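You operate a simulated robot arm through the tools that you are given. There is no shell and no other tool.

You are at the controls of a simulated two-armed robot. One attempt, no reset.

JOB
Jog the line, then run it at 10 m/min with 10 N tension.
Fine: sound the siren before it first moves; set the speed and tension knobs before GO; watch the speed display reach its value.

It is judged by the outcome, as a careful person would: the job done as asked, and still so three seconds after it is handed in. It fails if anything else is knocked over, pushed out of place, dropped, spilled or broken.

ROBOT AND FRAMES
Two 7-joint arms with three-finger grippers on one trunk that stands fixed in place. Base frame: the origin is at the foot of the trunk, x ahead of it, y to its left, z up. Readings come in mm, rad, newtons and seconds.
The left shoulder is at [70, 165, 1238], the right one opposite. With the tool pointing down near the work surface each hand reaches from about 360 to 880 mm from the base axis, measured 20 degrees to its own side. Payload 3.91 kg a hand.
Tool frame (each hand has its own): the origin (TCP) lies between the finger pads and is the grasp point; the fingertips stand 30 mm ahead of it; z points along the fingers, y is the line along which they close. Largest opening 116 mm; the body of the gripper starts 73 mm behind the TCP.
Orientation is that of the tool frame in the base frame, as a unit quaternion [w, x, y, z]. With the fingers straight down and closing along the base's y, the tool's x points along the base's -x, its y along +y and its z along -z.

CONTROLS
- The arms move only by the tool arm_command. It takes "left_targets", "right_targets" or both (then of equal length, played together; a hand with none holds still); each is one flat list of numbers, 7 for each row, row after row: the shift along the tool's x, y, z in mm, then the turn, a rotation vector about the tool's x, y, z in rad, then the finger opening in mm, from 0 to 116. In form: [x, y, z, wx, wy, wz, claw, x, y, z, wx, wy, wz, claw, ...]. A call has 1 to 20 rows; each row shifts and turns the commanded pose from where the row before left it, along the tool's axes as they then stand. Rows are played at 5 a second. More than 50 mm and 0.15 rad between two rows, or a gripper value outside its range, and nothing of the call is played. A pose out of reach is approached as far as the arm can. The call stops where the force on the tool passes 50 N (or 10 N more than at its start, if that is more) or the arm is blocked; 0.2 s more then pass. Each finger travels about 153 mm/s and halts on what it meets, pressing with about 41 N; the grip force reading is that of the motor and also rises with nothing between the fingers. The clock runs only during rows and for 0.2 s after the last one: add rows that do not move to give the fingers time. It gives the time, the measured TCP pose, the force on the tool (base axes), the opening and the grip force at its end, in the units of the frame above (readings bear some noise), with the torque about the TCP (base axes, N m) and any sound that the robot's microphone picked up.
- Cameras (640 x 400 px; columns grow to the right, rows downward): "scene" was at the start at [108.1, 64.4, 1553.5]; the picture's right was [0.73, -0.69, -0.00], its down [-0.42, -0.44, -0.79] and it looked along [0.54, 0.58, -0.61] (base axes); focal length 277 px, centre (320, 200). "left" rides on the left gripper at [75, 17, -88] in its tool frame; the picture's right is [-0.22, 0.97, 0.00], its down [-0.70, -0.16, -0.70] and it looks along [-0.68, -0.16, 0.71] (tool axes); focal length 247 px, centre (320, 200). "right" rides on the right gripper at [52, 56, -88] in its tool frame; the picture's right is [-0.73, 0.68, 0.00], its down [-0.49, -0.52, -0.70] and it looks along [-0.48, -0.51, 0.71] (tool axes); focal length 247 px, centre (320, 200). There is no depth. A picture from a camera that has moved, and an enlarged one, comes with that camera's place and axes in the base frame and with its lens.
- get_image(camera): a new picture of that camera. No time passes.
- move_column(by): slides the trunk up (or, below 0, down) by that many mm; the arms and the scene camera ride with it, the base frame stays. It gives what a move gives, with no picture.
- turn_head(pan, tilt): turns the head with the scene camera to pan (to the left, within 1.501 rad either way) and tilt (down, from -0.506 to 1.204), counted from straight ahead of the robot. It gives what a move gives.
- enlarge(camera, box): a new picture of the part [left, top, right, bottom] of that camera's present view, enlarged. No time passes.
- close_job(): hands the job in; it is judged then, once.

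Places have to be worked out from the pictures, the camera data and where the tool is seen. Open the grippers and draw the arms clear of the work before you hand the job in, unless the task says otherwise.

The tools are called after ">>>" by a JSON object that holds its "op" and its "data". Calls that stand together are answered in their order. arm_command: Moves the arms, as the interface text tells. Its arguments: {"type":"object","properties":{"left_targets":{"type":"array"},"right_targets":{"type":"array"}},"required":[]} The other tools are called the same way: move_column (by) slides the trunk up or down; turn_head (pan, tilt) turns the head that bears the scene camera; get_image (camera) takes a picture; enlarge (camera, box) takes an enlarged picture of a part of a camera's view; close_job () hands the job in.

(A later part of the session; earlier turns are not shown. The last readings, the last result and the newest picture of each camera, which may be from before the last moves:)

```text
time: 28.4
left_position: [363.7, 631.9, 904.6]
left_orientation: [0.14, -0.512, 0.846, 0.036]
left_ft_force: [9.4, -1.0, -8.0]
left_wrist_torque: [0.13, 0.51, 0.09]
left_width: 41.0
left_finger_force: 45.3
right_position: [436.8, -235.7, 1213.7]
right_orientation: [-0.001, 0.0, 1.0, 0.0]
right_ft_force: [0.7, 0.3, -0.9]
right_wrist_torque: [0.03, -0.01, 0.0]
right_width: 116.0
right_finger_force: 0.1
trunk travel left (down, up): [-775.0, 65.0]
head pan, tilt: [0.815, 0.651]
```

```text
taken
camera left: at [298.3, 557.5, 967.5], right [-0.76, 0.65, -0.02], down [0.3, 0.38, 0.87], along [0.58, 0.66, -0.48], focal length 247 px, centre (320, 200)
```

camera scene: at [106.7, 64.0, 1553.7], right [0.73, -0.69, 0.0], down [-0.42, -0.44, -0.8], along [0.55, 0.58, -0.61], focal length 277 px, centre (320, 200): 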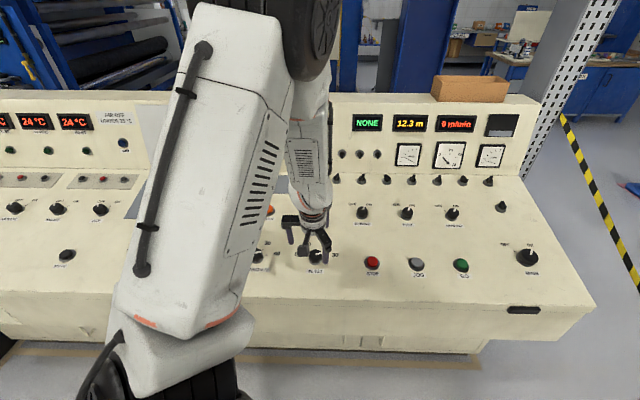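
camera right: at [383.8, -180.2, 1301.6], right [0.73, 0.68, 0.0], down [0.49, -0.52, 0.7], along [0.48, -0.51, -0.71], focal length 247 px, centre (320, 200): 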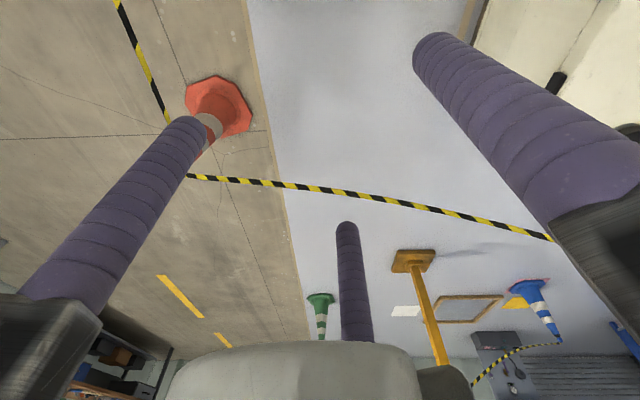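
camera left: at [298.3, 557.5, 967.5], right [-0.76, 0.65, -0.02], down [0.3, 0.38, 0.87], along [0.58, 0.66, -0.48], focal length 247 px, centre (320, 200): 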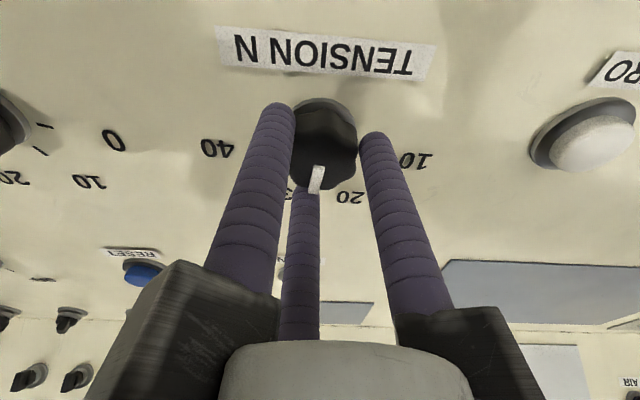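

The knob follows with light forces. Turning another 0.55 rad to reach 20, then releasing and backing up slightly to re-index for the last step.

>>> {"op": "arm_command", "data": {"left_targets": [0, 0, 0, 0, 0, -0.11, 25, 0, 0, 0, 0, 0, -0.11, 25, 0, 0, 0, 0, 0, -0.11, 25, 0, 0, 0, 0, 0, -0.11, 25, 0, 0, 0, 0, 0, -0.11, 25, 0, 0, 0, 0, 0, 0, 25, 0, 0, 0, 0, 0, 0, 76, 0, 0, 0, 0, 0, 0, 76, 0, 0, -30, 0, 0, 0, 76, 0, 0, -40, 0, 0, 0, 76, 0, 0, -40, 0, 0, 0, 76, 0, 0, 0, 0, 0, 0.142, 76, 0, 0, 0, 0, 0, 0.142, 76, 0, 0, 0, 0, 0, 0.142, 76, 0, 0, 0, 0, 0, 0.142, 76, 0, 0, 0, 0, 0, 0.142, 76, 0, 0, 0, 0, 0, 0.142, 76, 0, 0, 0, 0, 0, 0, 76]}}

>>> {"op": "get_image", "data": {"camera": "left"}}

>>> {"op": "enlarge", "data": {"camera": "left", "box": [230, 0, 430, 160]}}

```text
time: 32.2
left_position: [339.5, 610.2, 1011.3]
left_orientation: [0.134, -0.377, 0.915, 0.055]
left_ft_force: [-0.7, 0.2, -0.4]
left_wrist_torque: [-0.03, -0.01, -0.05]
left_width: 75.7
left_finger_force: 0.0
right_position: [435.0, -237.2, 1214.1]
right_orientation: [0.0, -0.001, 1.0, -0.001]
right_ft_force: [0.9, 0.0, 0.1]
right_wrist_torque: [-0.02, 0.04, 0.0]
right_width: 116.1
right_finger_force: 0.1
trunk travel left (down, up): [-775.0, 65.0]
head pan, tilt: [0.815, 0.651]
```

```text
taken
camera left: at [259.7, 553.2, 1074.4], right [-0.53, 0.84, 0.07], down [0.44, 0.21, 0.87], along [0.72, 0.49, -0.49], focal length 247 px, centre (320, 200)
```

left: 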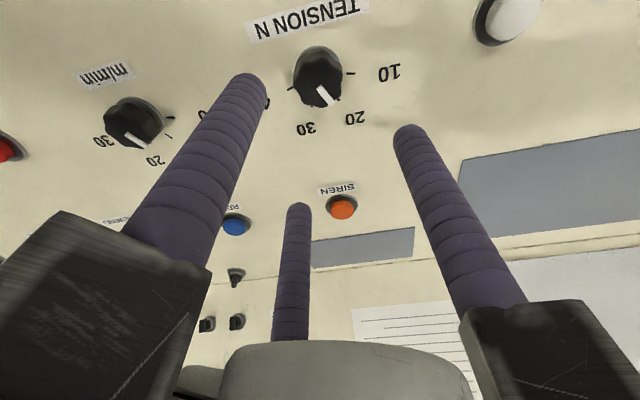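

```text
2.50 times, centred on (330, 80) of left
camera zoom: at [259.7, 553.2, 1074.4], right [-0.53, 0.84, 0.07], down [0.44, 0.21, 0.87], along [0.72, 0.49, -0.49], focal length 617 px, centre (295, 500)
```

zoom: 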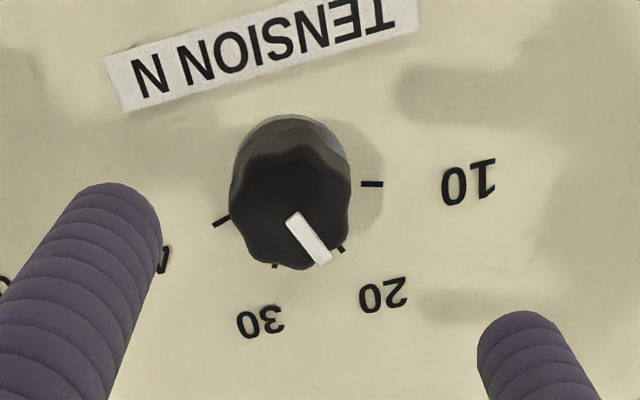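

Tension is now at 20, in the same detent attitude as the speed knob. I pre-rotate +0.70 rad, descend and grip again.

>>> {"op": "arm_command", "data": {"left_targets": [0, 0, 0, 0, 0, 0.14, 76, 0, 0, 0, 0, 0, 0.14, 76, 0, 0, 0, 0, 0, 0.14, 76, 0, 0, 0, 0, 0, 0.14, 76, 0, 0, 0, 0, 0, 0.14, 76, 0, 0, 22, 0, 0, 0, 76, 0, 0, 22, 0, 0, 0, 76, 0, 0, 22, 0, 0, 0, 76, 0, 0, 22, 0, 0, 0, 76, 0, 0, 22, 0, 0, 0, 76, 0, 0, 0, 0, 0, 0, 76, 0, 0, 0, 0, 0, 0, 50, 0, 0, 0, 0, 0, 0, 25, 0, 0, 0, 0, 0, 0, 25, 0, 0, 0, 0, 0, 0, 25]}}

>>> {"op": "get_image", "data": {"camera": "left"}}

```text
time: 35.4
left_position: [363.2, 630.9, 905.6]
left_orientation: [0.107, -0.042, 0.988, 0.1]
left_ft_force: [-2.1, 7.9, 7.9]
left_wrist_torque: [0.25, 0.5, 0.11]
left_width: 41.0
left_finger_force: 45.1
right_position: [435.1, -237.8, 1213.5]
right_orientation: [0.0, -0.001, 1.0, 0.0]
right_ft_force: [0.0, -0.1, -0.2]
right_wrist_torque: [-0.07, 0.02, 0.02]
right_width: 116.1
right_finger_force: 0.0
trunk travel left (down, up): [-775.0, 65.0]
head pan, tilt: [0.815, 0.651]
```

```text
taken
camera left: at [271.1, 625.0, 976.4], right [0.12, 0.97, 0.23], down [0.55, -0.26, 0.79], along [0.83, 0.04, -0.56], focal length 247 px, centre (320, 200)
```

left: 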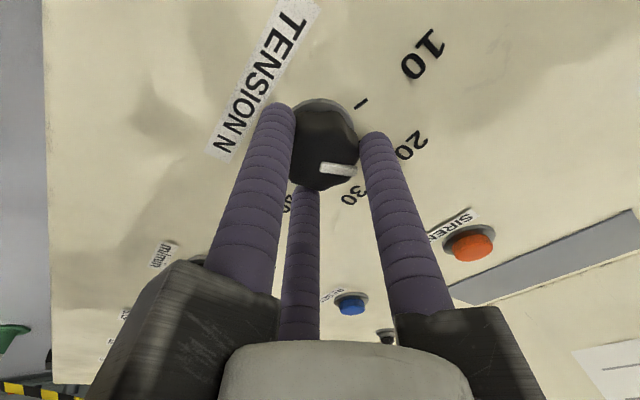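

Gripped firmly. Turning 0.9 rad (≈51°) counter-clockwise toward 10.

>>> {"op": "arm_command", "data": {"left_targets": [0, 0, 0, 0, 0, -0.12, 25, 0, 0, 0, 0, 0, -0.12, 25, 0, 0, 0, 0, 0, -0.12, 25, 0, 0, 0, 0, 0, -0.12, 25, 0, 0, 0, 0, 0, -0.12, 25, 0, 0, 0, 0, 0, -0.12, 25, 0, 0, 0, 0, 0, -0.12, 25, 0, 0, 0, 0, 0, -0.05, 25, 0, 0, 0, 0, 0, 0, 25]}}

>>> {"op": "get_image", "data": {"camera": "left"}}

```text
time: 37.4
left_position: [362.7, 631.9, 905.1]
left_orientation: [0.139, -0.463, 0.874, 0.043]
left_ft_force: [3.1, -3.6, -1.3]
left_wrist_torque: [-0.31, 0.32, -0.22]
left_width: 41.3
left_finger_force: 45.0
right_position: [436.3, -237.5, 1213.0]
right_orientation: [-0.002, 0.0, 1.0, 0.0]
right_ft_force: [0.2, 0.5, -0.1]
right_wrist_torque: [0.03, -0.01, 0.03]
right_width: 116.0
right_finger_force: 0.0
trunk travel left (down, up): [-775.0, 65.0]
head pan, tilt: [0.815, 0.651]
```

```text
taken
camera left: at [292.2, 563.2, 968.1], right [-0.68, 0.73, 0.01], down [0.36, 0.32, 0.87], along [0.64, 0.6, -0.48], focal length 247 px, centre (320, 200)
```

left: 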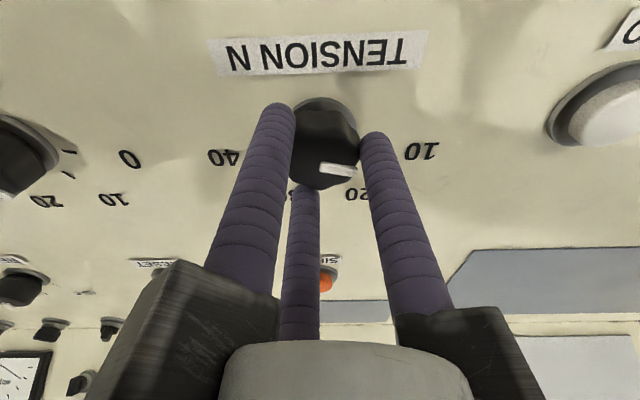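

Pointer points towards the 10 side. Release, retreat and check.

>>> {"op": "arm_command", "data": {"left_targets": [0, 0, 0, 0, 0, 0, 76, 0, 0, 0, 0, 0, 0, 76, 0, 0, -30, 0, 0, 0, 76, 0, 0, -40, 0, 0, 0, 76, 0, 0, -40, 0, 0, 0, 76, 0, 0, 0, 0, 0, 0.095, 76, 0, 0, 0, 0, 0, 0.095, 76, 0, 0, 0, 0, 0, 0, 76]}}

>>> {"op": "enlarge", "data": {"camera": "left", "box": [230, 0, 430, 160]}}

>>> {"op": "get_image", "data": {"camera": "left"}}

>>> {"op": "enlarge", "data": {"camera": "scene", "box": [220, 190, 380, 290]}}

```text
time: 39.2
left_position: [338.4, 608.9, 1012.9]
left_orientation: [0.134, -0.378, 0.914, 0.057]
left_ft_force: [-0.1, -0.4, -0.1]
left_wrist_torque: [0.01, 0.01, 0.04]
left_width: 76.1
left_finger_force: 0.0
right_position: [434.4, -238.3, 1212.7]
right_orientation: [0.0, 0.0, 1.0, 0.0]
right_ft_force: [-0.6, -0.6, 0.3]
right_wrist_torque: [0.02, 0.01, 0.03]
right_width: 115.8
right_finger_force: 0.1
trunk travel left (down, up): [-775.0, 65.0]
head pan, tilt: [0.815, 0.651]
```

```text
2.50 times, centred on (330, 80) of left
camera zoom: at [258.9, 552.0, 1075.4], right [-0.54, 0.84, 0.07], down [0.44, 0.21, 0.87], along [0.72, 0.5, -0.49], focal length 617 px, centre (295, 500)
```

zoom: 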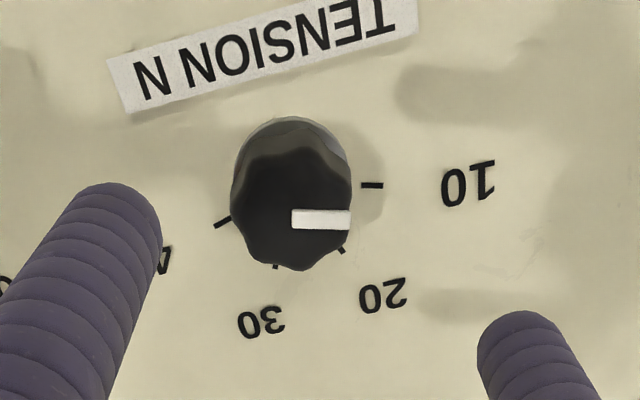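

```text
taken
camera left: at [258.9, 552.0, 1075.4], right [-0.54, 0.84, 0.07], down [0.44, 0.21, 0.87], along [0.72, 0.5, -0.49], focal length 247 px, centre (320, 200)
```

left: 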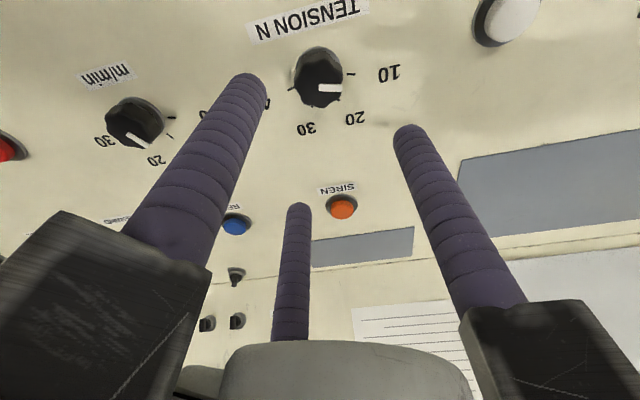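

```text
4.00 times, centred on (300, 240) of scene
camera zoom: at [107.7, 63.6, 1553.6], right [0.73, -0.69, 0.0], down [-0.42, -0.44, -0.8], along [0.54, 0.58, -0.61], focal length 1107 px, centre (400, 40)
```

zoom: 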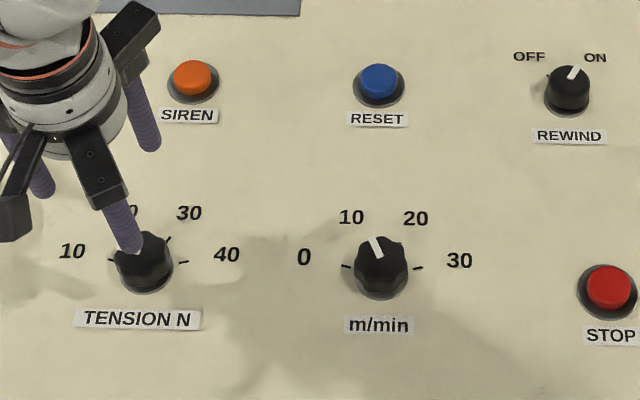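

Tension reads 10. From here the speed knob is visible at another angle; I zoom in on it to double check its pointer against tick 10.

>>> {"op": "enlarge", "data": {"camera": "left", "box": [80, 70, 200, 180]}}

>>> {"op": "enlarge", "data": {"camera": "scene", "box": [290, 235, 346, 270]}}

```text
3.64 times, centred on (140, 125) of left
camera zoom: at [258.9, 552.0, 1075.4], right [-0.54, 0.84, 0.07], down [0.44, 0.21, 0.87], along [0.72, 0.5, -0.49], focal length 898 px, centre (974, 473)
```

zoom: 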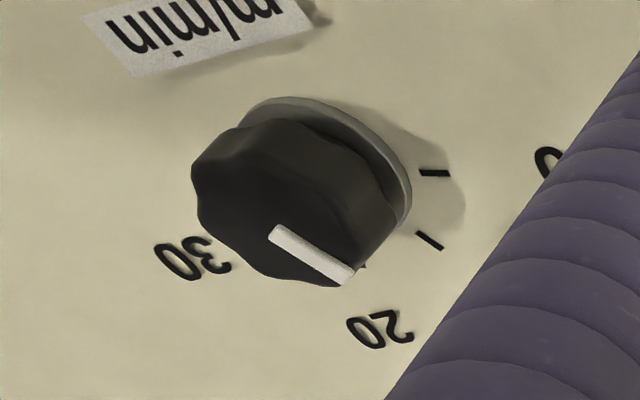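

```text
11.43 times, centred on (318, 252) of scene
camera zoom: at [107.7, 63.6, 1553.6], right [0.73, -0.69, 0.0], down [-0.42, -0.44, -0.8], along [0.54, 0.58, -0.61], focal length 3163 px, centre (343, -400)
```

zoom: 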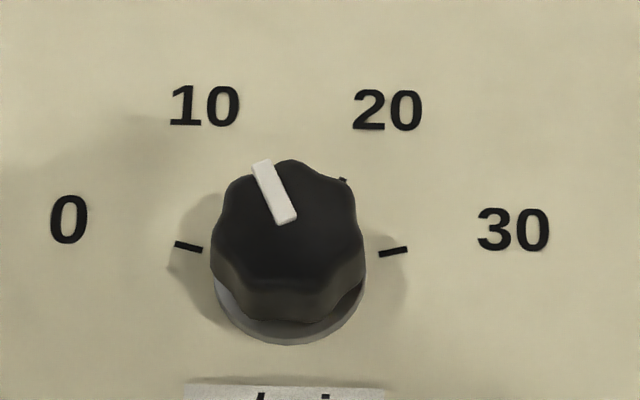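

The speed pointer is parallel to tick 10 from this angle too, so both knobs are set. Next the SIREN: I close the fingers and move ~170 mm up the panel to hover over it.

>>> {"op": "arm_command", "data": {"left_targets": [-34, -1.6, 0, 0, 0, 0, 40, -34, -1.6, 0, 0, 0, 0, 0, -34, -1.6, 0, 0, 0, 0, 0, -34, -1.6, 0, 0, 0, 0, 0, -34, -1.6, 0, 0, 0, 0, 0, 0, 0, 0, 0, 0, 0, 0]}}

>>> {"op": "get_image", "data": {"camera": "left"}}

>>> {"op": "get_image", "data": {"camera": "scene"}}

```text
time: 40.6
left_position: [457.7, 715.5, 1057.5]
left_orientation: [0.135, -0.378, 0.914, 0.056]
left_ft_force: [0.0, 0.2, 0.1]
left_wrist_torque: [0.04, 0.03, -0.02]
left_width: 9.2
left_finger_force: 40.9
right_position: [434.6, -236.8, 1214.5]
right_orientation: [0.0, 0.001, 1.0, 0.0]
right_ft_force: [0.0, 0.3, 0.1]
right_wrist_torque: [-0.01, 0.03, -0.01]
right_width: 116.0
right_finger_force: 0.1
trunk travel left (down, up): [-775.0, 65.0]
head pan, tilt: [0.815, 0.651]
```

```text
taken
camera left: at [377.9, 659.2, 1121.7], right [-0.54, 0.84, 0.07], down [0.44, 0.22, 0.87], along [0.72, 0.5, -0.49], focal length 247 px, centre (320, 200)
```

left: 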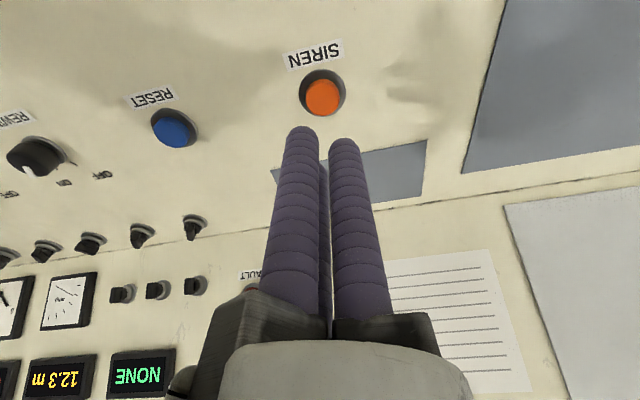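

```text
taken
camera scene: at [107.2, 63.9, 1553.6], right [0.73, -0.69, 0.0], down [-0.42, -0.44, -0.8], along [0.55, 0.58, -0.61], focal length 277 px, centre (320, 200)
```

scene: 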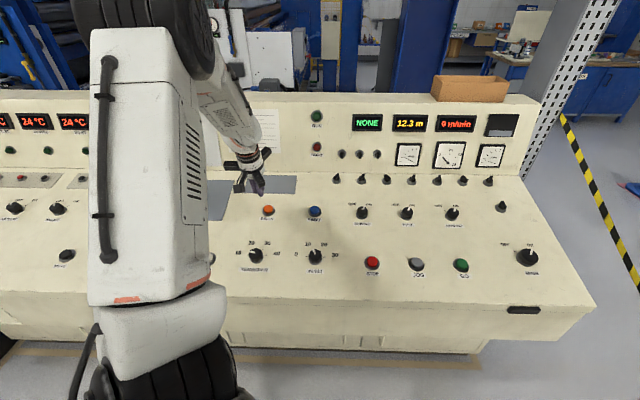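

Siren triangulates to about (508,761,910), so the panel slope is gentler (~10°) than I assumed. I shift 22 mm up the panel, advance 90 mm and look again.

>>> {"op": "arm_command", "data": {"left_targets": [-22, -3, 0, 0, 0, 0, 5, 0, 0, 30, 0, 0, 0, 5, 0, 0, 30, 0, 0, 0, 5, 0, 0, 30, 0, 0, 0, 5, 0, 0, 0, 0, 0, 0, 5]}}

>>> {"op": "get_image", "data": {"camera": "left"}}

>>> {"op": "enlarge", "data": {"camera": "scene", "box": [220, 150, 320, 230]}}

```text
time: 41.8
left_position: [498.1, 745.2, 981.8]
left_orientation: [0.134, -0.378, 0.914, 0.056]
left_ft_force: [-0.5, -0.2, -0.6]
left_wrist_torque: [0.01, 0.0, 0.01]
left_width: 9.6
left_finger_force: 5.0
right_position: [434.1, -237.1, 1214.7]
right_orientation: [0.0, 0.0, 1.0, -0.001]
right_ft_force: [-0.7, 0.3, -0.4]
right_wrist_torque: [0.03, -0.03, -0.02]
right_width: 116.2
right_finger_force: 0.0
trunk travel left (down, up): [-775.0, 65.0]
head pan, tilt: [0.815, 0.651]
```

```text
taken
camera left: at [418.5, 688.8, 1045.4], right [-0.54, 0.84, 0.07], down [0.44, 0.21, 0.87], along [0.72, 0.5, -0.49], focal length 247 px, centre (320, 200)
```

left: 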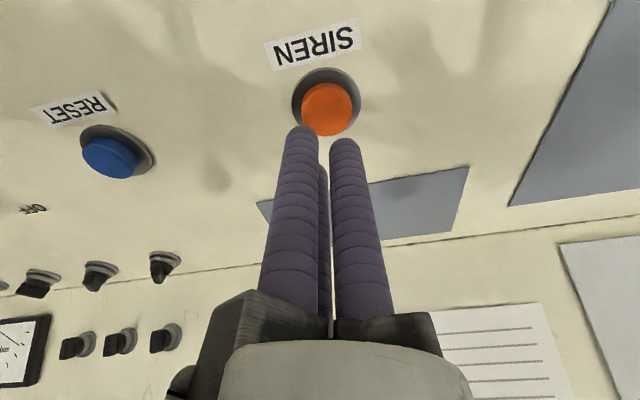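

```text
5.00 times, centred on (270, 190) of scene
camera zoom: at [107.3, 63.9, 1553.6], right [0.73, -0.69, 0.0], down [-0.42, -0.44, -0.8], along [0.55, 0.58, -0.61], focal length 1384 px, centre (570, 250)
```

zoom: 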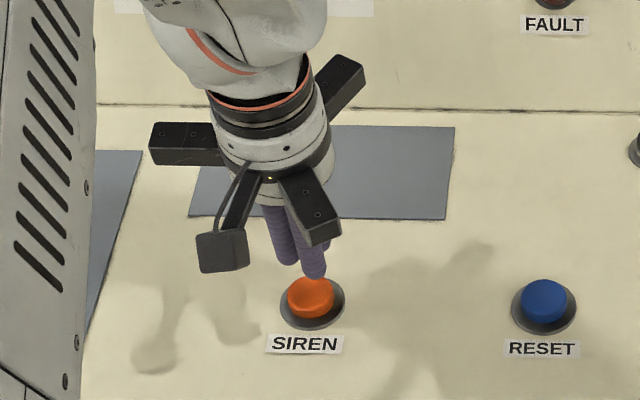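

The button is ~6 mm to the tool's +Y and ~40 mm beyond the fingertips. I correct and approach 30 mm, then step gently.

>>> {"op": "arm_command", "data": {"left_targets": [3, 6, 0, 0, 0, 0, 5, 0, 0, 15, 0, 0, 0, 5, 0, 0, 15, 0, 0, 0, 5, 0, 0, 2, 0, 0, 0, 5, 0, 0, 2, 0, 0, 0, 5, 0, 0, 0, 0, 0, 0, 5]}}

>>> {"op": "get_image", "data": {"camera": "left"}}

>>> {"op": "enlarge", "data": {"camera": "scene", "box": [220, 150, 320, 230]}}

```text
time: 43.2
left_position: [497.9, 757.9, 945.7]
left_orientation: [0.134, -0.378, 0.914, 0.057]
left_ft_force: [-0.2, 0.8, 3.2]
left_wrist_torque: [-0.02, -0.03, -0.02]
left_width: 9.6
left_finger_force: 4.8
right_position: [435.9, -238.4, 1215.5]
right_orientation: [0.0, 0.001, 1.0, 0.0]
right_ft_force: [0.1, 0.7, 0.1]
right_wrist_torque: [-0.01, 0.02, 0.02]
right_width: 116.0
right_finger_force: 0.1
trunk travel left (down, up): [-775.0, 65.0]
head pan, tilt: [0.815, 0.651]
```

```text
taken
camera left: at [417.3, 701.3, 1009.8], right [-0.54, 0.84, 0.07], down [0.44, 0.21, 0.87], along [0.72, 0.5, -0.49], focal length 247 px, centre (320, 200)
```

left: 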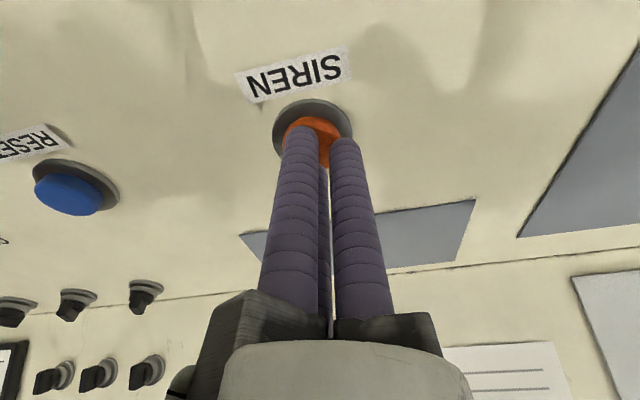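

```text
5.00 times, centred on (270, 190) of scene
camera zoom: at [107.8, 64.2, 1553.6], right [0.73, -0.69, 0.0], down [-0.42, -0.44, -0.8], along [0.54, 0.58, -0.61], focal length 1384 px, centre (570, 250)
```

zoom: 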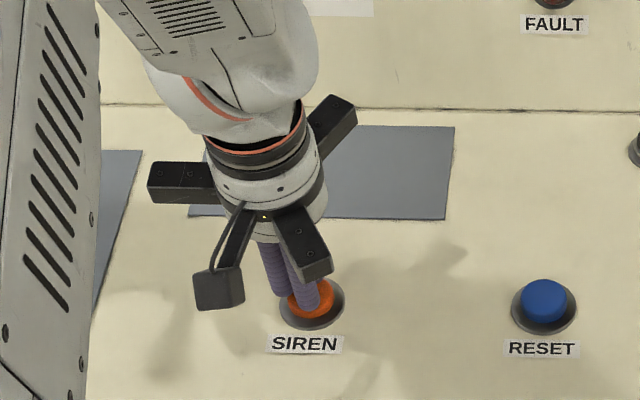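

Contact at 3 N on the siren button, no sound yet. Pressing further in 1.5 mm steps.

>>> {"op": "arm_command", "data": {"left_targets": [0, 0, 1.5, 0, 0, 0, 5, 0, 0, 1.5, 0, 0, 0, 5, 0, 0, 1.5, 0, 0, 0, 5, 0, 0, 0, 0, 0, 0, 5]}}

```text
time: 44.2
left_position: [496.2, 758.3, 943.0]
left_orientation: [0.135, -0.378, 0.914, 0.057]
left_ft_force: [1.6, -1.8, 5.9]
left_wrist_torque: [-0.11, -0.05, 0.0]
left_width: 9.7
left_finger_force: 4.5
right_position: [434.0, -238.6, 1213.7]
right_orientation: [0.0, 0.0, 1.0, 0.001]
right_ft_force: [0.6, -0.6, -0.6]
right_wrist_torque: [0.03, 0.02, -0.02]
right_width: 115.9
right_finger_force: 0.0
trunk travel left (down, up): [-775.0, 65.0]
head pan, tilt: [0.815, 0.651]
heard: click
```

A click, but no siren named yet; I hold the button a moment longer and listen.

>>> {"op": "arm_command", "data": {"left_targets": [0, 0, 1, 0, 0, 0, 5, 0, 0, 1, 0, 0, 0, 5, 0, 0, 0, 0, 0, 0, 5, 0, 0, 0, 0, 0, 0, 5, 0, 0, 0, 0, 0, 0, 5]}}

>>> {"op": "get_image", "data": {"camera": "scene"}}

```text
time: 45.4
left_position: [498.2, 760.0, 941.8]
left_orientation: [0.135, -0.377, 0.914, 0.057]
left_ft_force: [1.7, 1.1, 17.7]
left_wrist_torque: [-0.05, -0.12, 0.0]
left_width: 9.9
left_finger_force: 4.4
right_position: [434.5, -239.3, 1213.8]
right_orientation: [0.0, 0.0, 1.0, 0.001]
right_ft_force: [0.4, 0.2, 0.7]
right_wrist_torque: [-0.02, -0.01, 0.03]
right_width: 115.9
right_finger_force: 0.2
trunk travel left (down, up): [-775.0, 65.0]
head pan, tilt: [0.815, 0.651]
```

```text
taken
camera scene: at [106.5, 61.9, 1553.8], right [0.73, -0.69, 0.0], down [-0.41, -0.44, -0.8], along [0.55, 0.58, -0.61], focal length 277 px, centre (320, 200)
```

scene: 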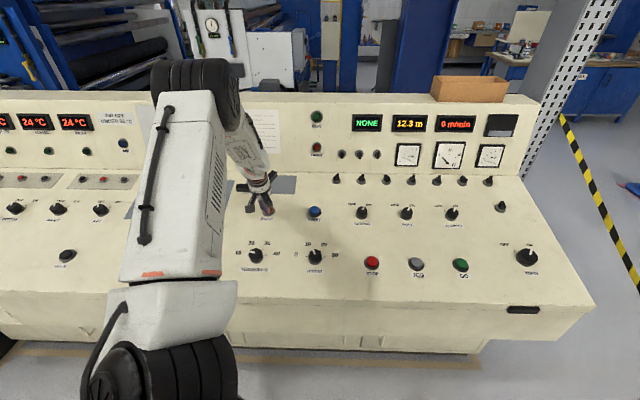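

Button is bottomed (17.7 N); only a click so far. I release it and listen.

>>> {"op": "arm_command", "data": {"left_targets": [0, 0, -5, 0, 0, 0, 5, 0, 0, -10, 0, 0, 0, 5, 0, 0, -15, 0, 0, 0, 5, 0, 0, 0, 0, 0, 0, 5, 0, 0, 0, 0, 0, 0, 5]}}

>>> {"op": "enlarge", "data": {"camera": "scene", "box": [300, 95, 540, 245]}}

>>> {"op": "enlarge", "data": {"camera": "scene", "box": [220, 150, 320, 230]}}

```text
time: 46.6
left_position: [490.9, 753.5, 969.7]
left_orientation: [0.134, -0.379, 0.914, 0.056]
left_ft_force: [1.1, -0.2, 0.1]
left_wrist_torque: [-0.05, -0.01, 0.06]
left_width: 9.5
left_finger_force: 4.8
right_position: [434.6, -238.6, 1214.7]
right_orientation: [0.0, 0.0, 1.0, 0.0]
right_ft_force: [0.0, 0.2, -0.3]
right_wrist_torque: [-0.02, 0.03, 0.05]
right_width: 116.1
right_finger_force: 0.1
trunk travel left (down, up): [-775.0, 65.0]
head pan, tilt: [0.815, 0.651]
```

```text
2.67 times, centred on (420, 170) of scene
camera zoom: at [107.9, 64.6, 1553.5], right [0.73, -0.69, 0.0], down [-0.42, -0.44, -0.79], along [0.54, 0.58, -0.61], focal length 738 px, centre (53, 280)
```

zoom: 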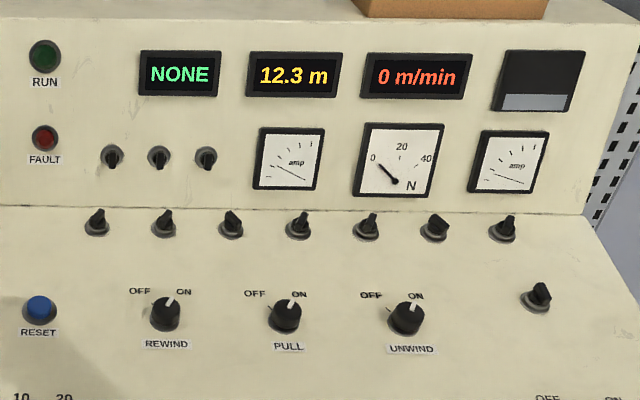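

```text
5.00 times, centred on (270, 190) of scene
camera zoom: at [107.9, 64.6, 1553.5], right [0.73, -0.69, 0.0], down [-0.42, -0.44, -0.79], along [0.54, 0.58, -0.61], focal length 1384 px, centre (570, 250)
```

zoom: 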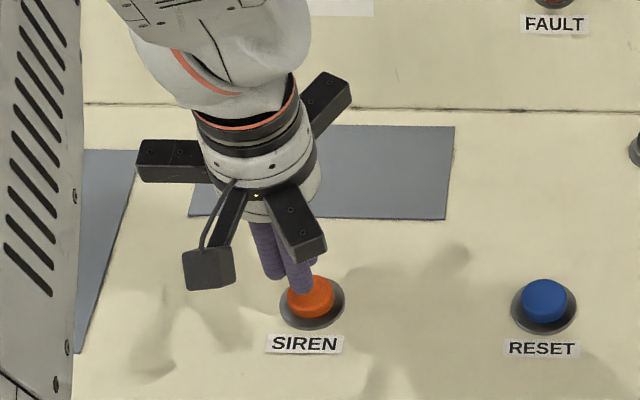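

Only the click was reported. I'll press it once more, better centred (Y -4 mm) and held for over a second in one move, to make sure the siren sounds.

>>> {"op": "arm_command", "data": {"left_targets": [0, -4, 0, 0, 0, 0, 5, 0, 0, 15, 0, 0, 0, 5, 0, 0, 8, 0, 0, 0, 5, 0, 0, 3, 0, 0, 0, 5, 0, 0, 3, 0, 0, 0, 5, 0, 0, 2, 0, 0, 0, 5, 0, 0, 0, 0, 0, 0, 5, 0, 0, 0, 0, 0, 0, 5, 0, 0, 0, 0, 0, 0, 5, 0, 0, 0, 0, 0, 0, 5, 0, 0, 0, 0, 0, 0, 5, 0, 0, 0, 0, 0, 0, 5]}}

>>> {"op": "enlarge", "data": {"camera": "scene", "box": [220, 150, 320, 230]}}

```text
time: 49.2
left_position: [499.3, 756.8, 942.3]
left_orientation: [0.136, -0.378, 0.914, 0.057]
left_ft_force: [-2.7, 4.5, 21.5]
left_wrist_torque: [0.05, 0.04, 0.0]
left_width: 8.7
left_finger_force: 45.0
right_position: [434.0, -238.0, 1214.5]
right_orientation: [0.001, 0.0, 1.0, 0.001]
right_ft_force: [-0.2, 0.0, -0.3]
right_wrist_torque: [0.0, -0.03, 0.0]
right_width: 116.2
right_finger_force: 0.0
trunk travel left (down, up): [-775.0, 65.0]
head pan, tilt: [0.815, 0.651]
heard: click
```

```text
5.00 times, centred on (270, 190) of scene
camera zoom: at [105.3, 62.0, 1553.9], right [0.73, -0.69, 0.0], down [-0.41, -0.44, -0.8], along [0.55, 0.58, -0.6], focal length 1384 px, centre (570, 250)
```

zoom: 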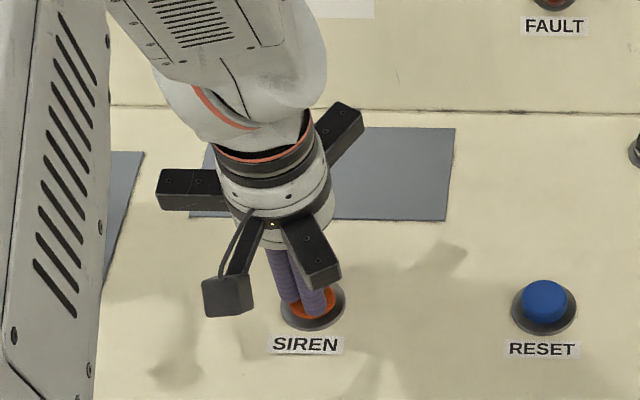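

The siren button clicked again (21 N, fully pressed), so it registers each press. I retreat and move across to hover over JOG, estimated at about (727,275,862).

>>> {"op": "arm_command", "data": {"left_targets": [0, 0, -33, 0, 0, 0, 5, 0, 0, -33, 0, 0, 0, 5, 0, 0, -34, 0, 0, 0, 5, 16.2, -41.8, -2.2, 0, 0, 0, 5, 16.2, -41.8, -2.2, 0, 0, 0, 5, 16.2, -41.8, -2.2, 0, 0, 0, 5, 16.2, -41.8, -2.2, 0, 0, 0, 5, 16.2, -41.8, -2.2, 0, 0, 0, 5, 16.2, -41.8, -2.2, 0, 0, 0, 5, 16.2, -41.8, -2.2, 0, 0, 0, 5, 16.2, -41.8, -2.2, 0, 0, 0, 5, 16.2, -41.8, -2.2, 0, 0, 0, 5, 16.2, -41.8, -2.2, 0, 0, 0, 5, 16.2, -41.8, -2.2, 0, 0, 0, 5, 16.2, -41.8, -2.2, 0, 0, 0, 5, 0, 0, 0, 0, 0, 0, 5]}}

>>> {"op": "get_image", "data": {"camera": "left"}}

>>> {"op": "get_image", "data": {"camera": "scene"}}

```text
time: 52.6
left_position: [695.5, 245.7, 1005.7]
left_orientation: [0.135, -0.378, 0.914, 0.055]
left_ft_force: [-0.9, -0.5, 0.1]
left_wrist_torque: [0.02, -0.01, -0.02]
left_width: 9.7
left_finger_force: 4.4
right_position: [435.4, -236.9, 1213.7]
right_orientation: [0.0, 0.0, 1.0, 0.0]
right_ft_force: [0.5, 0.3, 0.7]
right_wrist_torque: [-0.07, 0.02, 0.03]
right_width: 115.7
right_finger_force: 0.0
trunk travel left (down, up): [-775.0, 65.0]
head pan, tilt: [0.815, 0.651]
```

```text
taken
camera left: at [615.6, 189.5, 1069.4], right [-0.54, 0.84, 0.06], down [0.44, 0.22, 0.87], along [0.72, 0.5, -0.49], focal length 247 px, centre (320, 200)
```

left: 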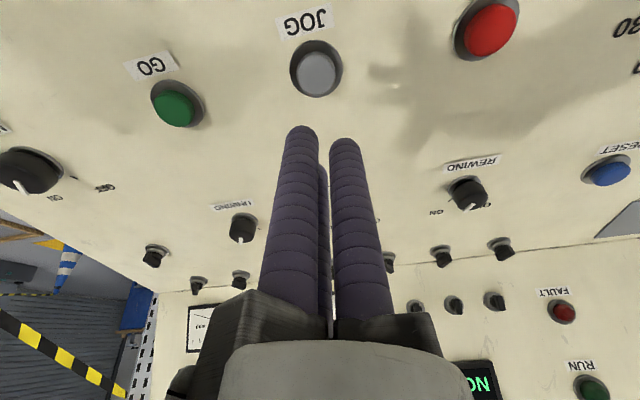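

```text
taken
camera scene: at [107.8, 65.3, 1553.5], right [0.73, -0.69, 0.0], down [-0.42, -0.44, -0.79], along [0.54, 0.58, -0.61], focal length 277 px, centre (320, 200)
```

scene: 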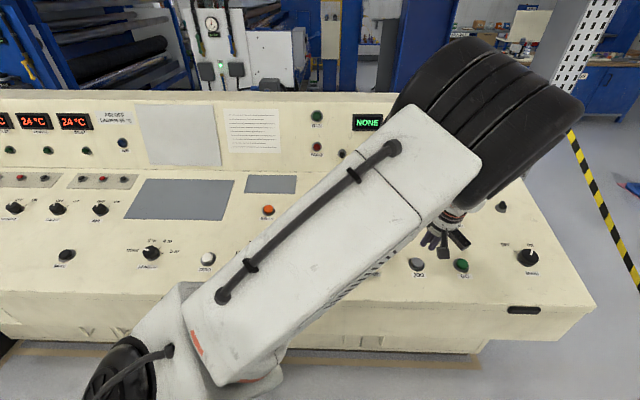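

JOG lies almost on the tool axis (3 mm X, -1 mm Y), ~120 mm beyond the fingertips; GO is 142 mm further along -Y. I approach to within ~12 mm of JOG.

>>> {"op": "arm_command", "data": {"left_targets": [3, -1, 30, 0, 0, 0, 5, 0, 0, 30, 0, 0, 0, 5, 0, 0, 30, 0, 0, 0, 5, 0, 0, 17, 0, 0, 0, 5, 0, 0, 0, 0, 0, 0, 5]}}

>>> {"op": "get_image", "data": {"camera": "left"}}

>>> {"op": "enlarge", "data": {"camera": "scene", "box": [370, 210, 490, 290]}}

```text
time: 53.8
left_position: [717.1, 265.1, 899.1]
left_orientation: [0.135, -0.379, 0.914, 0.056]
left_ft_force: [0.5, -0.7, 2.5]
left_wrist_torque: [-0.05, 0.0, 0.0]
left_width: 10.1
left_finger_force: 5.1
right_position: [434.2, -238.9, 1214.5]
right_orientation: [0.0, 0.0, 1.0, 0.001]
right_ft_force: [0.2, -0.1, 0.4]
right_wrist_torque: [0.01, -0.02, -0.01]
right_width: 115.7
right_finger_force: 0.0
trunk travel left (down, up): [-775.0, 65.0]
head pan, tilt: [0.815, 0.651]
heard: click
```

```text
taken
camera left: at [636.6, 207.6, 963.0], right [-0.54, 0.84, 0.06], down [0.44, 0.21, 0.87], along [0.72, 0.5, -0.49], focal length 247 px, centre (320, 200)
```

left: 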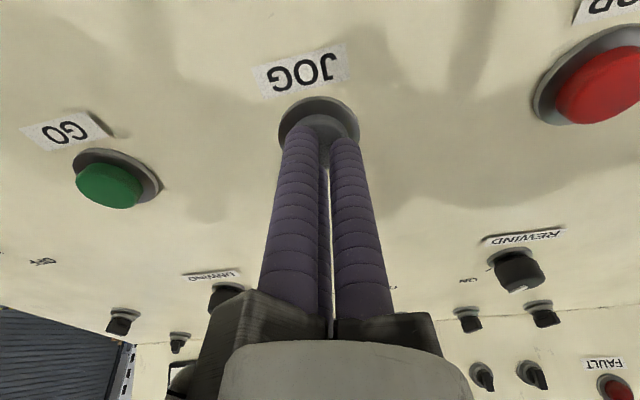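

```text
5.00 times, centred on (430, 250) of scene
camera zoom: at [107.1, 63.7, 1553.7], right [0.73, -0.69, 0.0], down [-0.42, -0.44, -0.8], along [0.55, 0.58, -0.61], focal length 1384 px, centre (-230, -50)
```

zoom: 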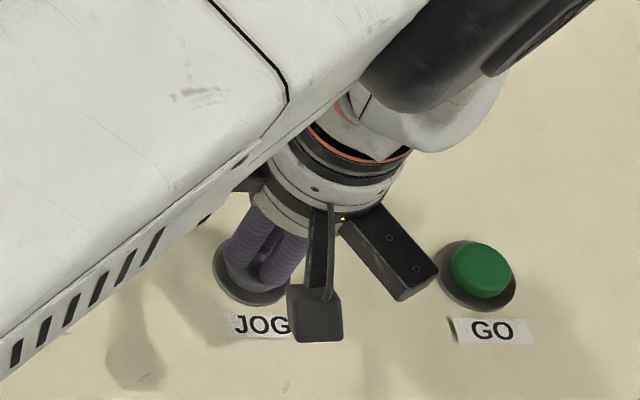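

JOG was already reached and clicked (2.5 N). I press 2 mm deeper and hold it about 1.5 s so the line jogs visibly.

>>> {"op": "arm_command", "data": {"left_targets": [0, 0, 2, 0, 0, 0, 5, 0, 0, 1, 0, 0, 0, 5, 0, 0, 0, 0, 0, 0, 5, 0, 0, 0, 0, 0, 0, 5, 0, 0, 0, 0, 0, 0, 5, 0, 0, 0, 0, 0, 0, 5, 0, 0, 0, 0, 0, 0, 5]}}

>>> {"op": "get_image", "data": {"camera": "scene"}}

>>> {"op": "get_image", "data": {"camera": "right"}}

```text
time: 55.4
left_position: [718.1, 264.2, 897.1]
left_orientation: [0.135, -0.378, 0.914, 0.056]
left_ft_force: [-3.0, 0.9, 5.6]
left_wrist_torque: [-0.04, 0.11, -0.02]
left_width: 9.5
left_finger_force: 4.2
right_position: [434.9, -237.5, 1215.2]
right_orientation: [0.0, -0.001, 1.0, 0.0]
right_ft_force: [0.2, 0.4, 0.3]
right_wrist_torque: [0.0, 0.0, 0.01]
right_width: 116.0
right_finger_force: 0.1
trunk travel left (down, up): [-775.0, 65.0]
head pan, tilt: [0.815, 0.651]
```

```text
taken
camera scene: at [106.7, 64.0, 1553.7], right [0.73, -0.69, 0.0], down [-0.42, -0.44, -0.8], along [0.55, 0.58, -0.61], focal length 277 px, centre (320, 200)
```

scene: 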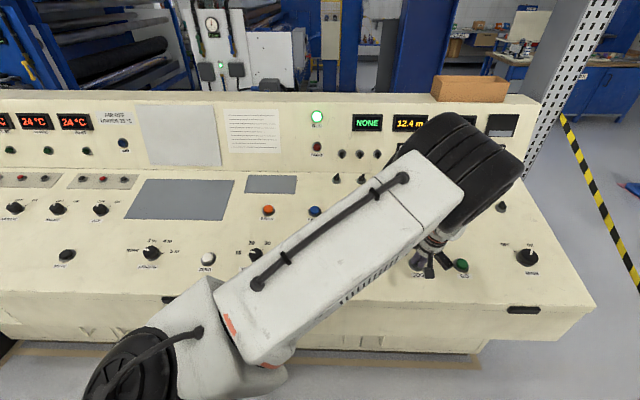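

```text
taken
camera right: at [382.9, -180.3, 1301.9], right [0.73, 0.68, 0.0], down [0.49, -0.52, 0.7], along [0.48, -0.51, -0.71], focal length 247 px, centre (320, 200)
```

right: 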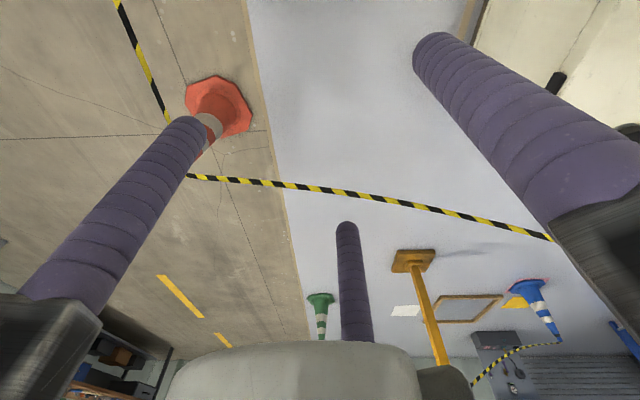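

The RUN lamp is lit, the counter moved to 12.4 m and no alarm shows: the line is jogging. I hold one more second, then release and back off.

>>> {"op": "arm_command", "data": {"left_targets": [0, 0, 0, 0, 0, 0, 5, 0, 0, 0, 0, 0, 0, 5, 0, 0, 0, 0, 0, 0, 5, 0, 0, 0, 0, 0, 0, 5, 0, 0, -10, 0, 0, 0, 5, 0, 0, -25, 0, 0, 0, 5, 0, 0, -25, 0, 0, 0, 5, 0, 0, 0, 0, 0, 0, 5, 0, 0, 0, 0, 0, 0, 5, 0, 0, 0, 0, 0, 0, 5]}}

>>> {"op": "get_image", "data": {"camera": "scene"}}

>>> {"op": "get_image", "data": {"camera": "left"}}

```text
time: 57.6
left_position: [705.4, 250.8, 954.0]
left_orientation: [0.134, -0.378, 0.915, 0.056]
left_ft_force: [-0.4, 0.7, 0.1]
left_wrist_torque: [0.0, 0.01, -0.02]
left_width: 9.6
left_finger_force: 4.7
right_position: [434.4, -237.4, 1215.1]
right_orientation: [-0.001, 0.0, 1.0, 0.0]
right_ft_force: [-0.2, -0.8, 0.3]
right_wrist_torque: [0.01, -0.01, -0.03]
right_width: 116.2
right_finger_force: 0.1
trunk travel left (down, up): [-775.0, 65.0]
head pan, tilt: [0.815, 0.651]
```

```text
taken
camera scene: at [107.9, 64.1, 1553.6], right [0.73, -0.69, 0.0], down [-0.42, -0.44, -0.8], along [0.54, 0.58, -0.61], focal length 277 px, centre (320, 200)
```

scene: 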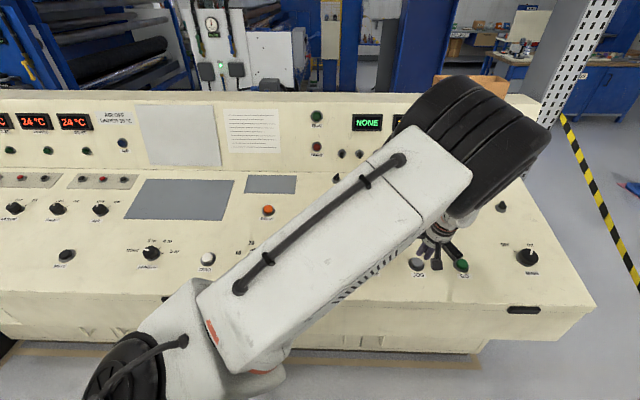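

```text
taken
camera left: at [625.8, 195.2, 1016.6], right [-0.54, 0.84, 0.07], down [0.44, 0.21, 0.87], along [0.72, 0.5, -0.49], focal length 247 px, centre (320, 200)
```

left: 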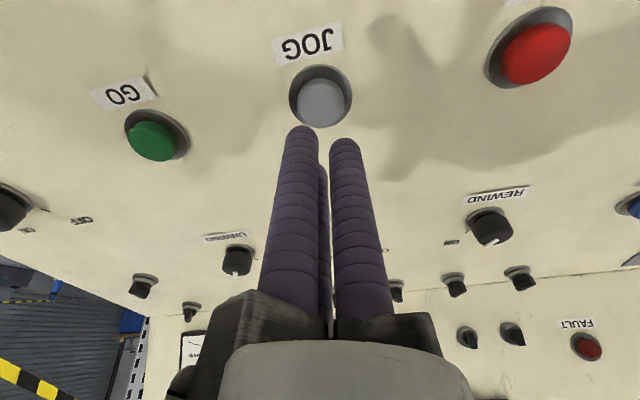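

Line stopped on release, no fault. Now I move 140 mm along to GO and approach to about 10 mm above it.

>>> {"op": "arm_command", "data": {"left_targets": [0.5, -35, 0, 0, 0, 0, 5, 0.5, -35, 0, 0, 0, 0, 5, 0.5, -35, 0, 0, 0, 0, 5, 0.5, -35, 0, 0, 0, 0, 5, 0, 0, 25, 0, 0, 0, 5, 0, 0, 17, 0, 0, 0, 5, 0, 0, 0, 0, 0, 0, 5]}}

>>> {"op": "get_image", "data": {"camera": "left"}}

>>> {"op": "get_image", "data": {"camera": "scene"}}

```text
time: 59.2
left_position: [812.2, 161.5, 914.4]
left_orientation: [0.134, -0.378, 0.914, 0.056]
left_ft_force: [0.3, 0.1, -0.2]
left_wrist_torque: [-0.01, 0.0, 0.05]
left_width: 9.8
left_finger_force: 4.3
right_position: [435.8, -238.4, 1213.6]
right_orientation: [0.0, 0.0, 1.0, 0.001]
right_ft_force: [-0.7, 0.4, 0.7]
right_wrist_torque: [0.0, 0.0, 0.01]
right_width: 115.9
right_finger_force: 0.1
trunk travel left (down, up): [-775.0, 65.0]
head pan, tilt: [0.815, 0.651]
```

```text
taken
camera left: at [733.5, 104.9, 977.5], right [-0.54, 0.84, 0.07], down [0.44, 0.21, 0.87], along [0.72, 0.5, -0.49], focal length 247 px, centre (320, 200)
```

left: 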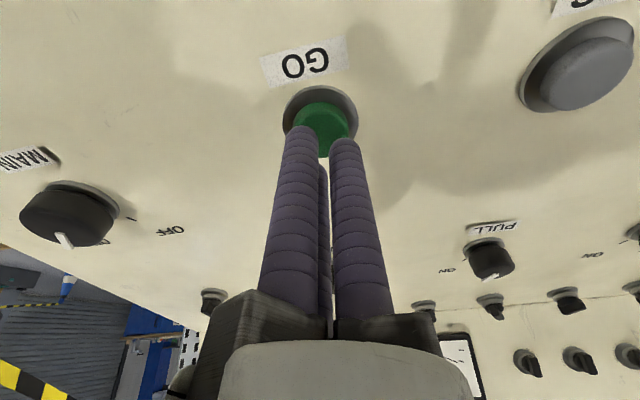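

```text
taken
camera scene: at [108.0, 63.6, 1553.6], right [0.73, -0.69, 0.0], down [-0.42, -0.44, -0.8], along [0.54, 0.58, -0.61], focal length 277 px, centre (320, 200)
```

scene: 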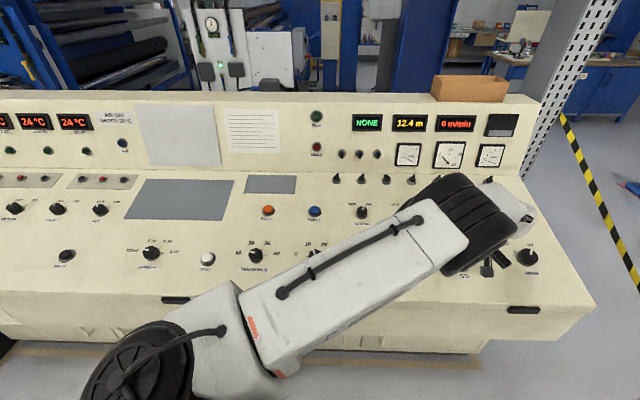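

The hand is centred above GO with displays now visible (12.4 m, 0 m/min, no alarm). A last check of the knobs before pressing.

>>> {"op": "enlarge", "data": {"camera": "scene", "box": [225, 230, 345, 280]}}

>>> {"op": "enlarge", "data": {"camera": "scene", "box": [340, 100, 520, 180]}}

```text
5.33 times, centred on (285, 255) of scene
camera zoom: at [108.0, 63.6, 1553.6], right [0.73, -0.69, 0.0], down [-0.42, -0.44, -0.8], along [0.54, 0.58, -0.61], focal length 1476 px, centre (507, -93)
```

zoom: 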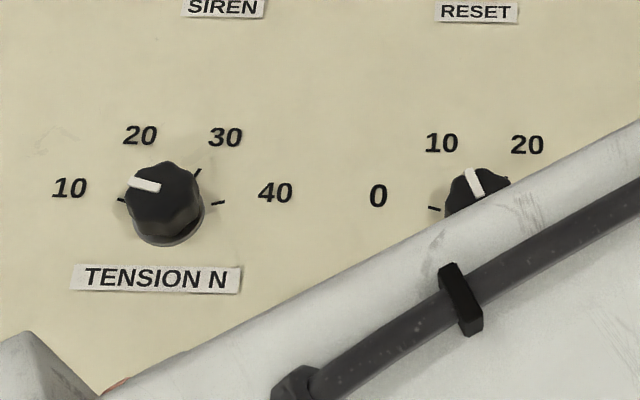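

```text
3.56 times, centred on (430, 140) of scene
camera zoom: at [108.0, 63.6, 1553.6], right [0.73, -0.69, 0.0], down [-0.42, -0.44, -0.8], along [0.54, 0.58, -0.61], focal length 984 px, centre (-71, 413)
```

zoom: 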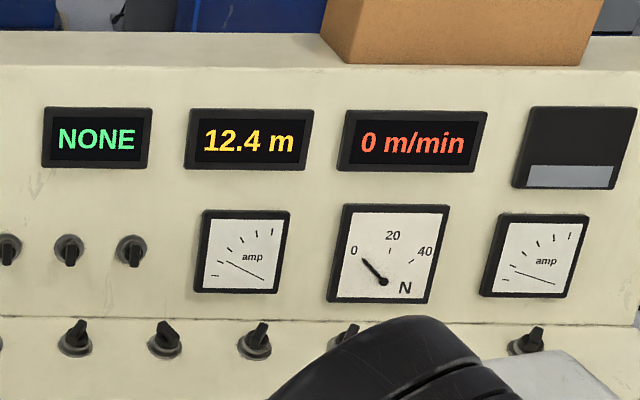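

Tension at 10, speed at 10. Pressing GO in small steps.

>>> {"op": "arm_command", "data": {"left_targets": [0, 0, 6, 0, 0, 0, 5, 0, 0, 5, 0, 0, 0, 5, 0, 0, 3, 0, 0, 0, 5, 0, 0, 2, 0, 0, 0, 5, 0, 0, 2, 0, 0, 0, 5, 0, 0, 0, 0, 0, 0, 5]}}

>>> {"op": "enlarge", "data": {"camera": "scene", "box": [300, 95, 520, 180]}}

```text
time: 60.6
left_position: [815.8, 163.7, 897.2]
left_orientation: [0.135, -0.379, 0.914, 0.055]
left_ft_force: [0.3, -0.2, 4.1]
left_wrist_torque: [-0.03, -0.08, 0.01]
left_width: 9.7
left_finger_force: 5.0
right_position: [435.1, -238.3, 1213.9]
right_orientation: [-0.001, -0.001, 1.0, 0.0]
right_ft_force: [0.8, -0.6, -0.7]
right_wrist_torque: [0.0, 0.01, 0.0]
right_width: 116.1
right_finger_force: 0.1
trunk travel left (down, up): [-775.0, 65.0]
head pan, tilt: [0.815, 0.651]
heard: click
```

```text
2.91 times, centred on (410, 138) of scene
camera zoom: at [107.5, 64.1, 1553.6], right [0.73, -0.69, 0.0], down [-0.42, -0.44, -0.8], along [0.54, 0.58, -0.61], focal length 805 px, centre (58, 382)
```

zoom: 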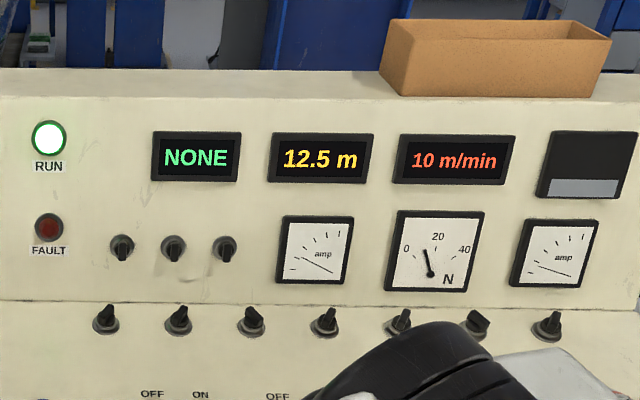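

Line running: RUN lit, display 10 m/min, tension needle rising, no alarm. I release GO, back off, and open the gripper while watching the display.

>>> {"op": "arm_command", "data": {"left_targets": [0, 0, -10, 0, 0, 0, 5, 0, 0, -25, 0, 0, 0, 5, 0, 0, -40, 0, 0, 0, 5, 0, 0, -40, 0, 0, 0, 5, 0, 0, -40, 0, 0, 0, 40, 0, 0, -40, 0, 0, 0, 80, 0, 0, -40, 0, 0, 0, 116, 0, 0, 0, 0, 0, 0, 116]}}

>>> {"op": "get_image", "data": {"camera": "scene"}}

>>> {"op": "get_image", "data": {"camera": "left"}}

```text
time: 62.4
left_position: [768.5, 116.1, 1119.9]
left_orientation: [0.133, -0.379, 0.914, 0.056]
left_ft_force: [0.7, 0.7, 0.2]
left_wrist_torque: [0.03, 0.02, 0.0]
left_width: 115.9
left_finger_force: 0.1
right_position: [435.3, -237.0, 1213.9]
right_orientation: [-0.001, 0.0, 1.0, 0.0]
right_ft_force: [0.8, 0.6, -0.6]
right_wrist_torque: [0.0, 0.03, 0.05]
right_width: 116.0
right_finger_force: 0.0
trunk travel left (down, up): [-775.0, 65.0]
head pan, tilt: [0.815, 0.651]
```

```text
taken
camera scene: at [108.9, 64.5, 1553.4], right [0.73, -0.69, 0.0], down [-0.42, -0.44, -0.79], along [0.54, 0.58, -0.61], focal length 277 px, centre (320, 200)
```

scene: 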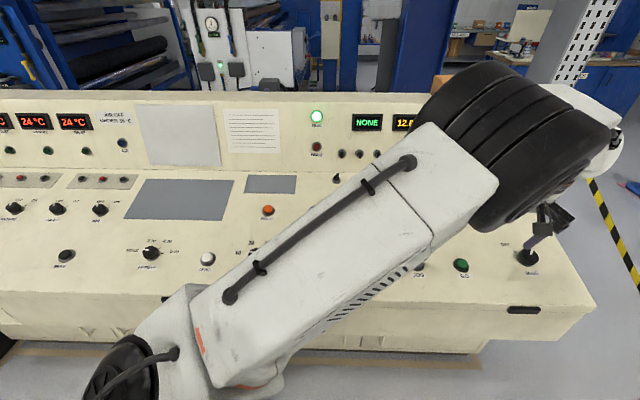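

```text
taken
camera left: at [688.7, 59.9, 1184.3], right [-0.54, 0.84, 0.07], down [0.44, 0.22, 0.87], along [0.72, 0.5, -0.49], focal length 247 px, centre (320, 200)
```

left: 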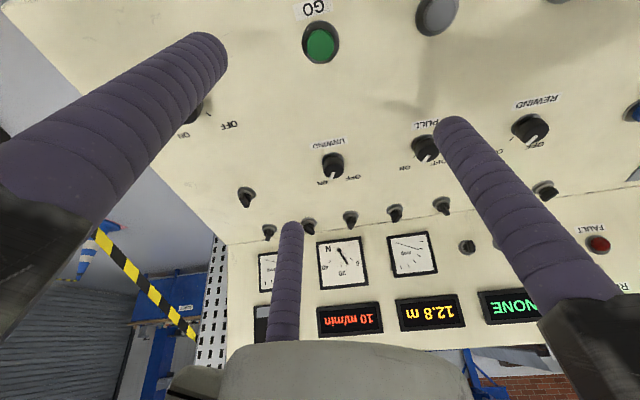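

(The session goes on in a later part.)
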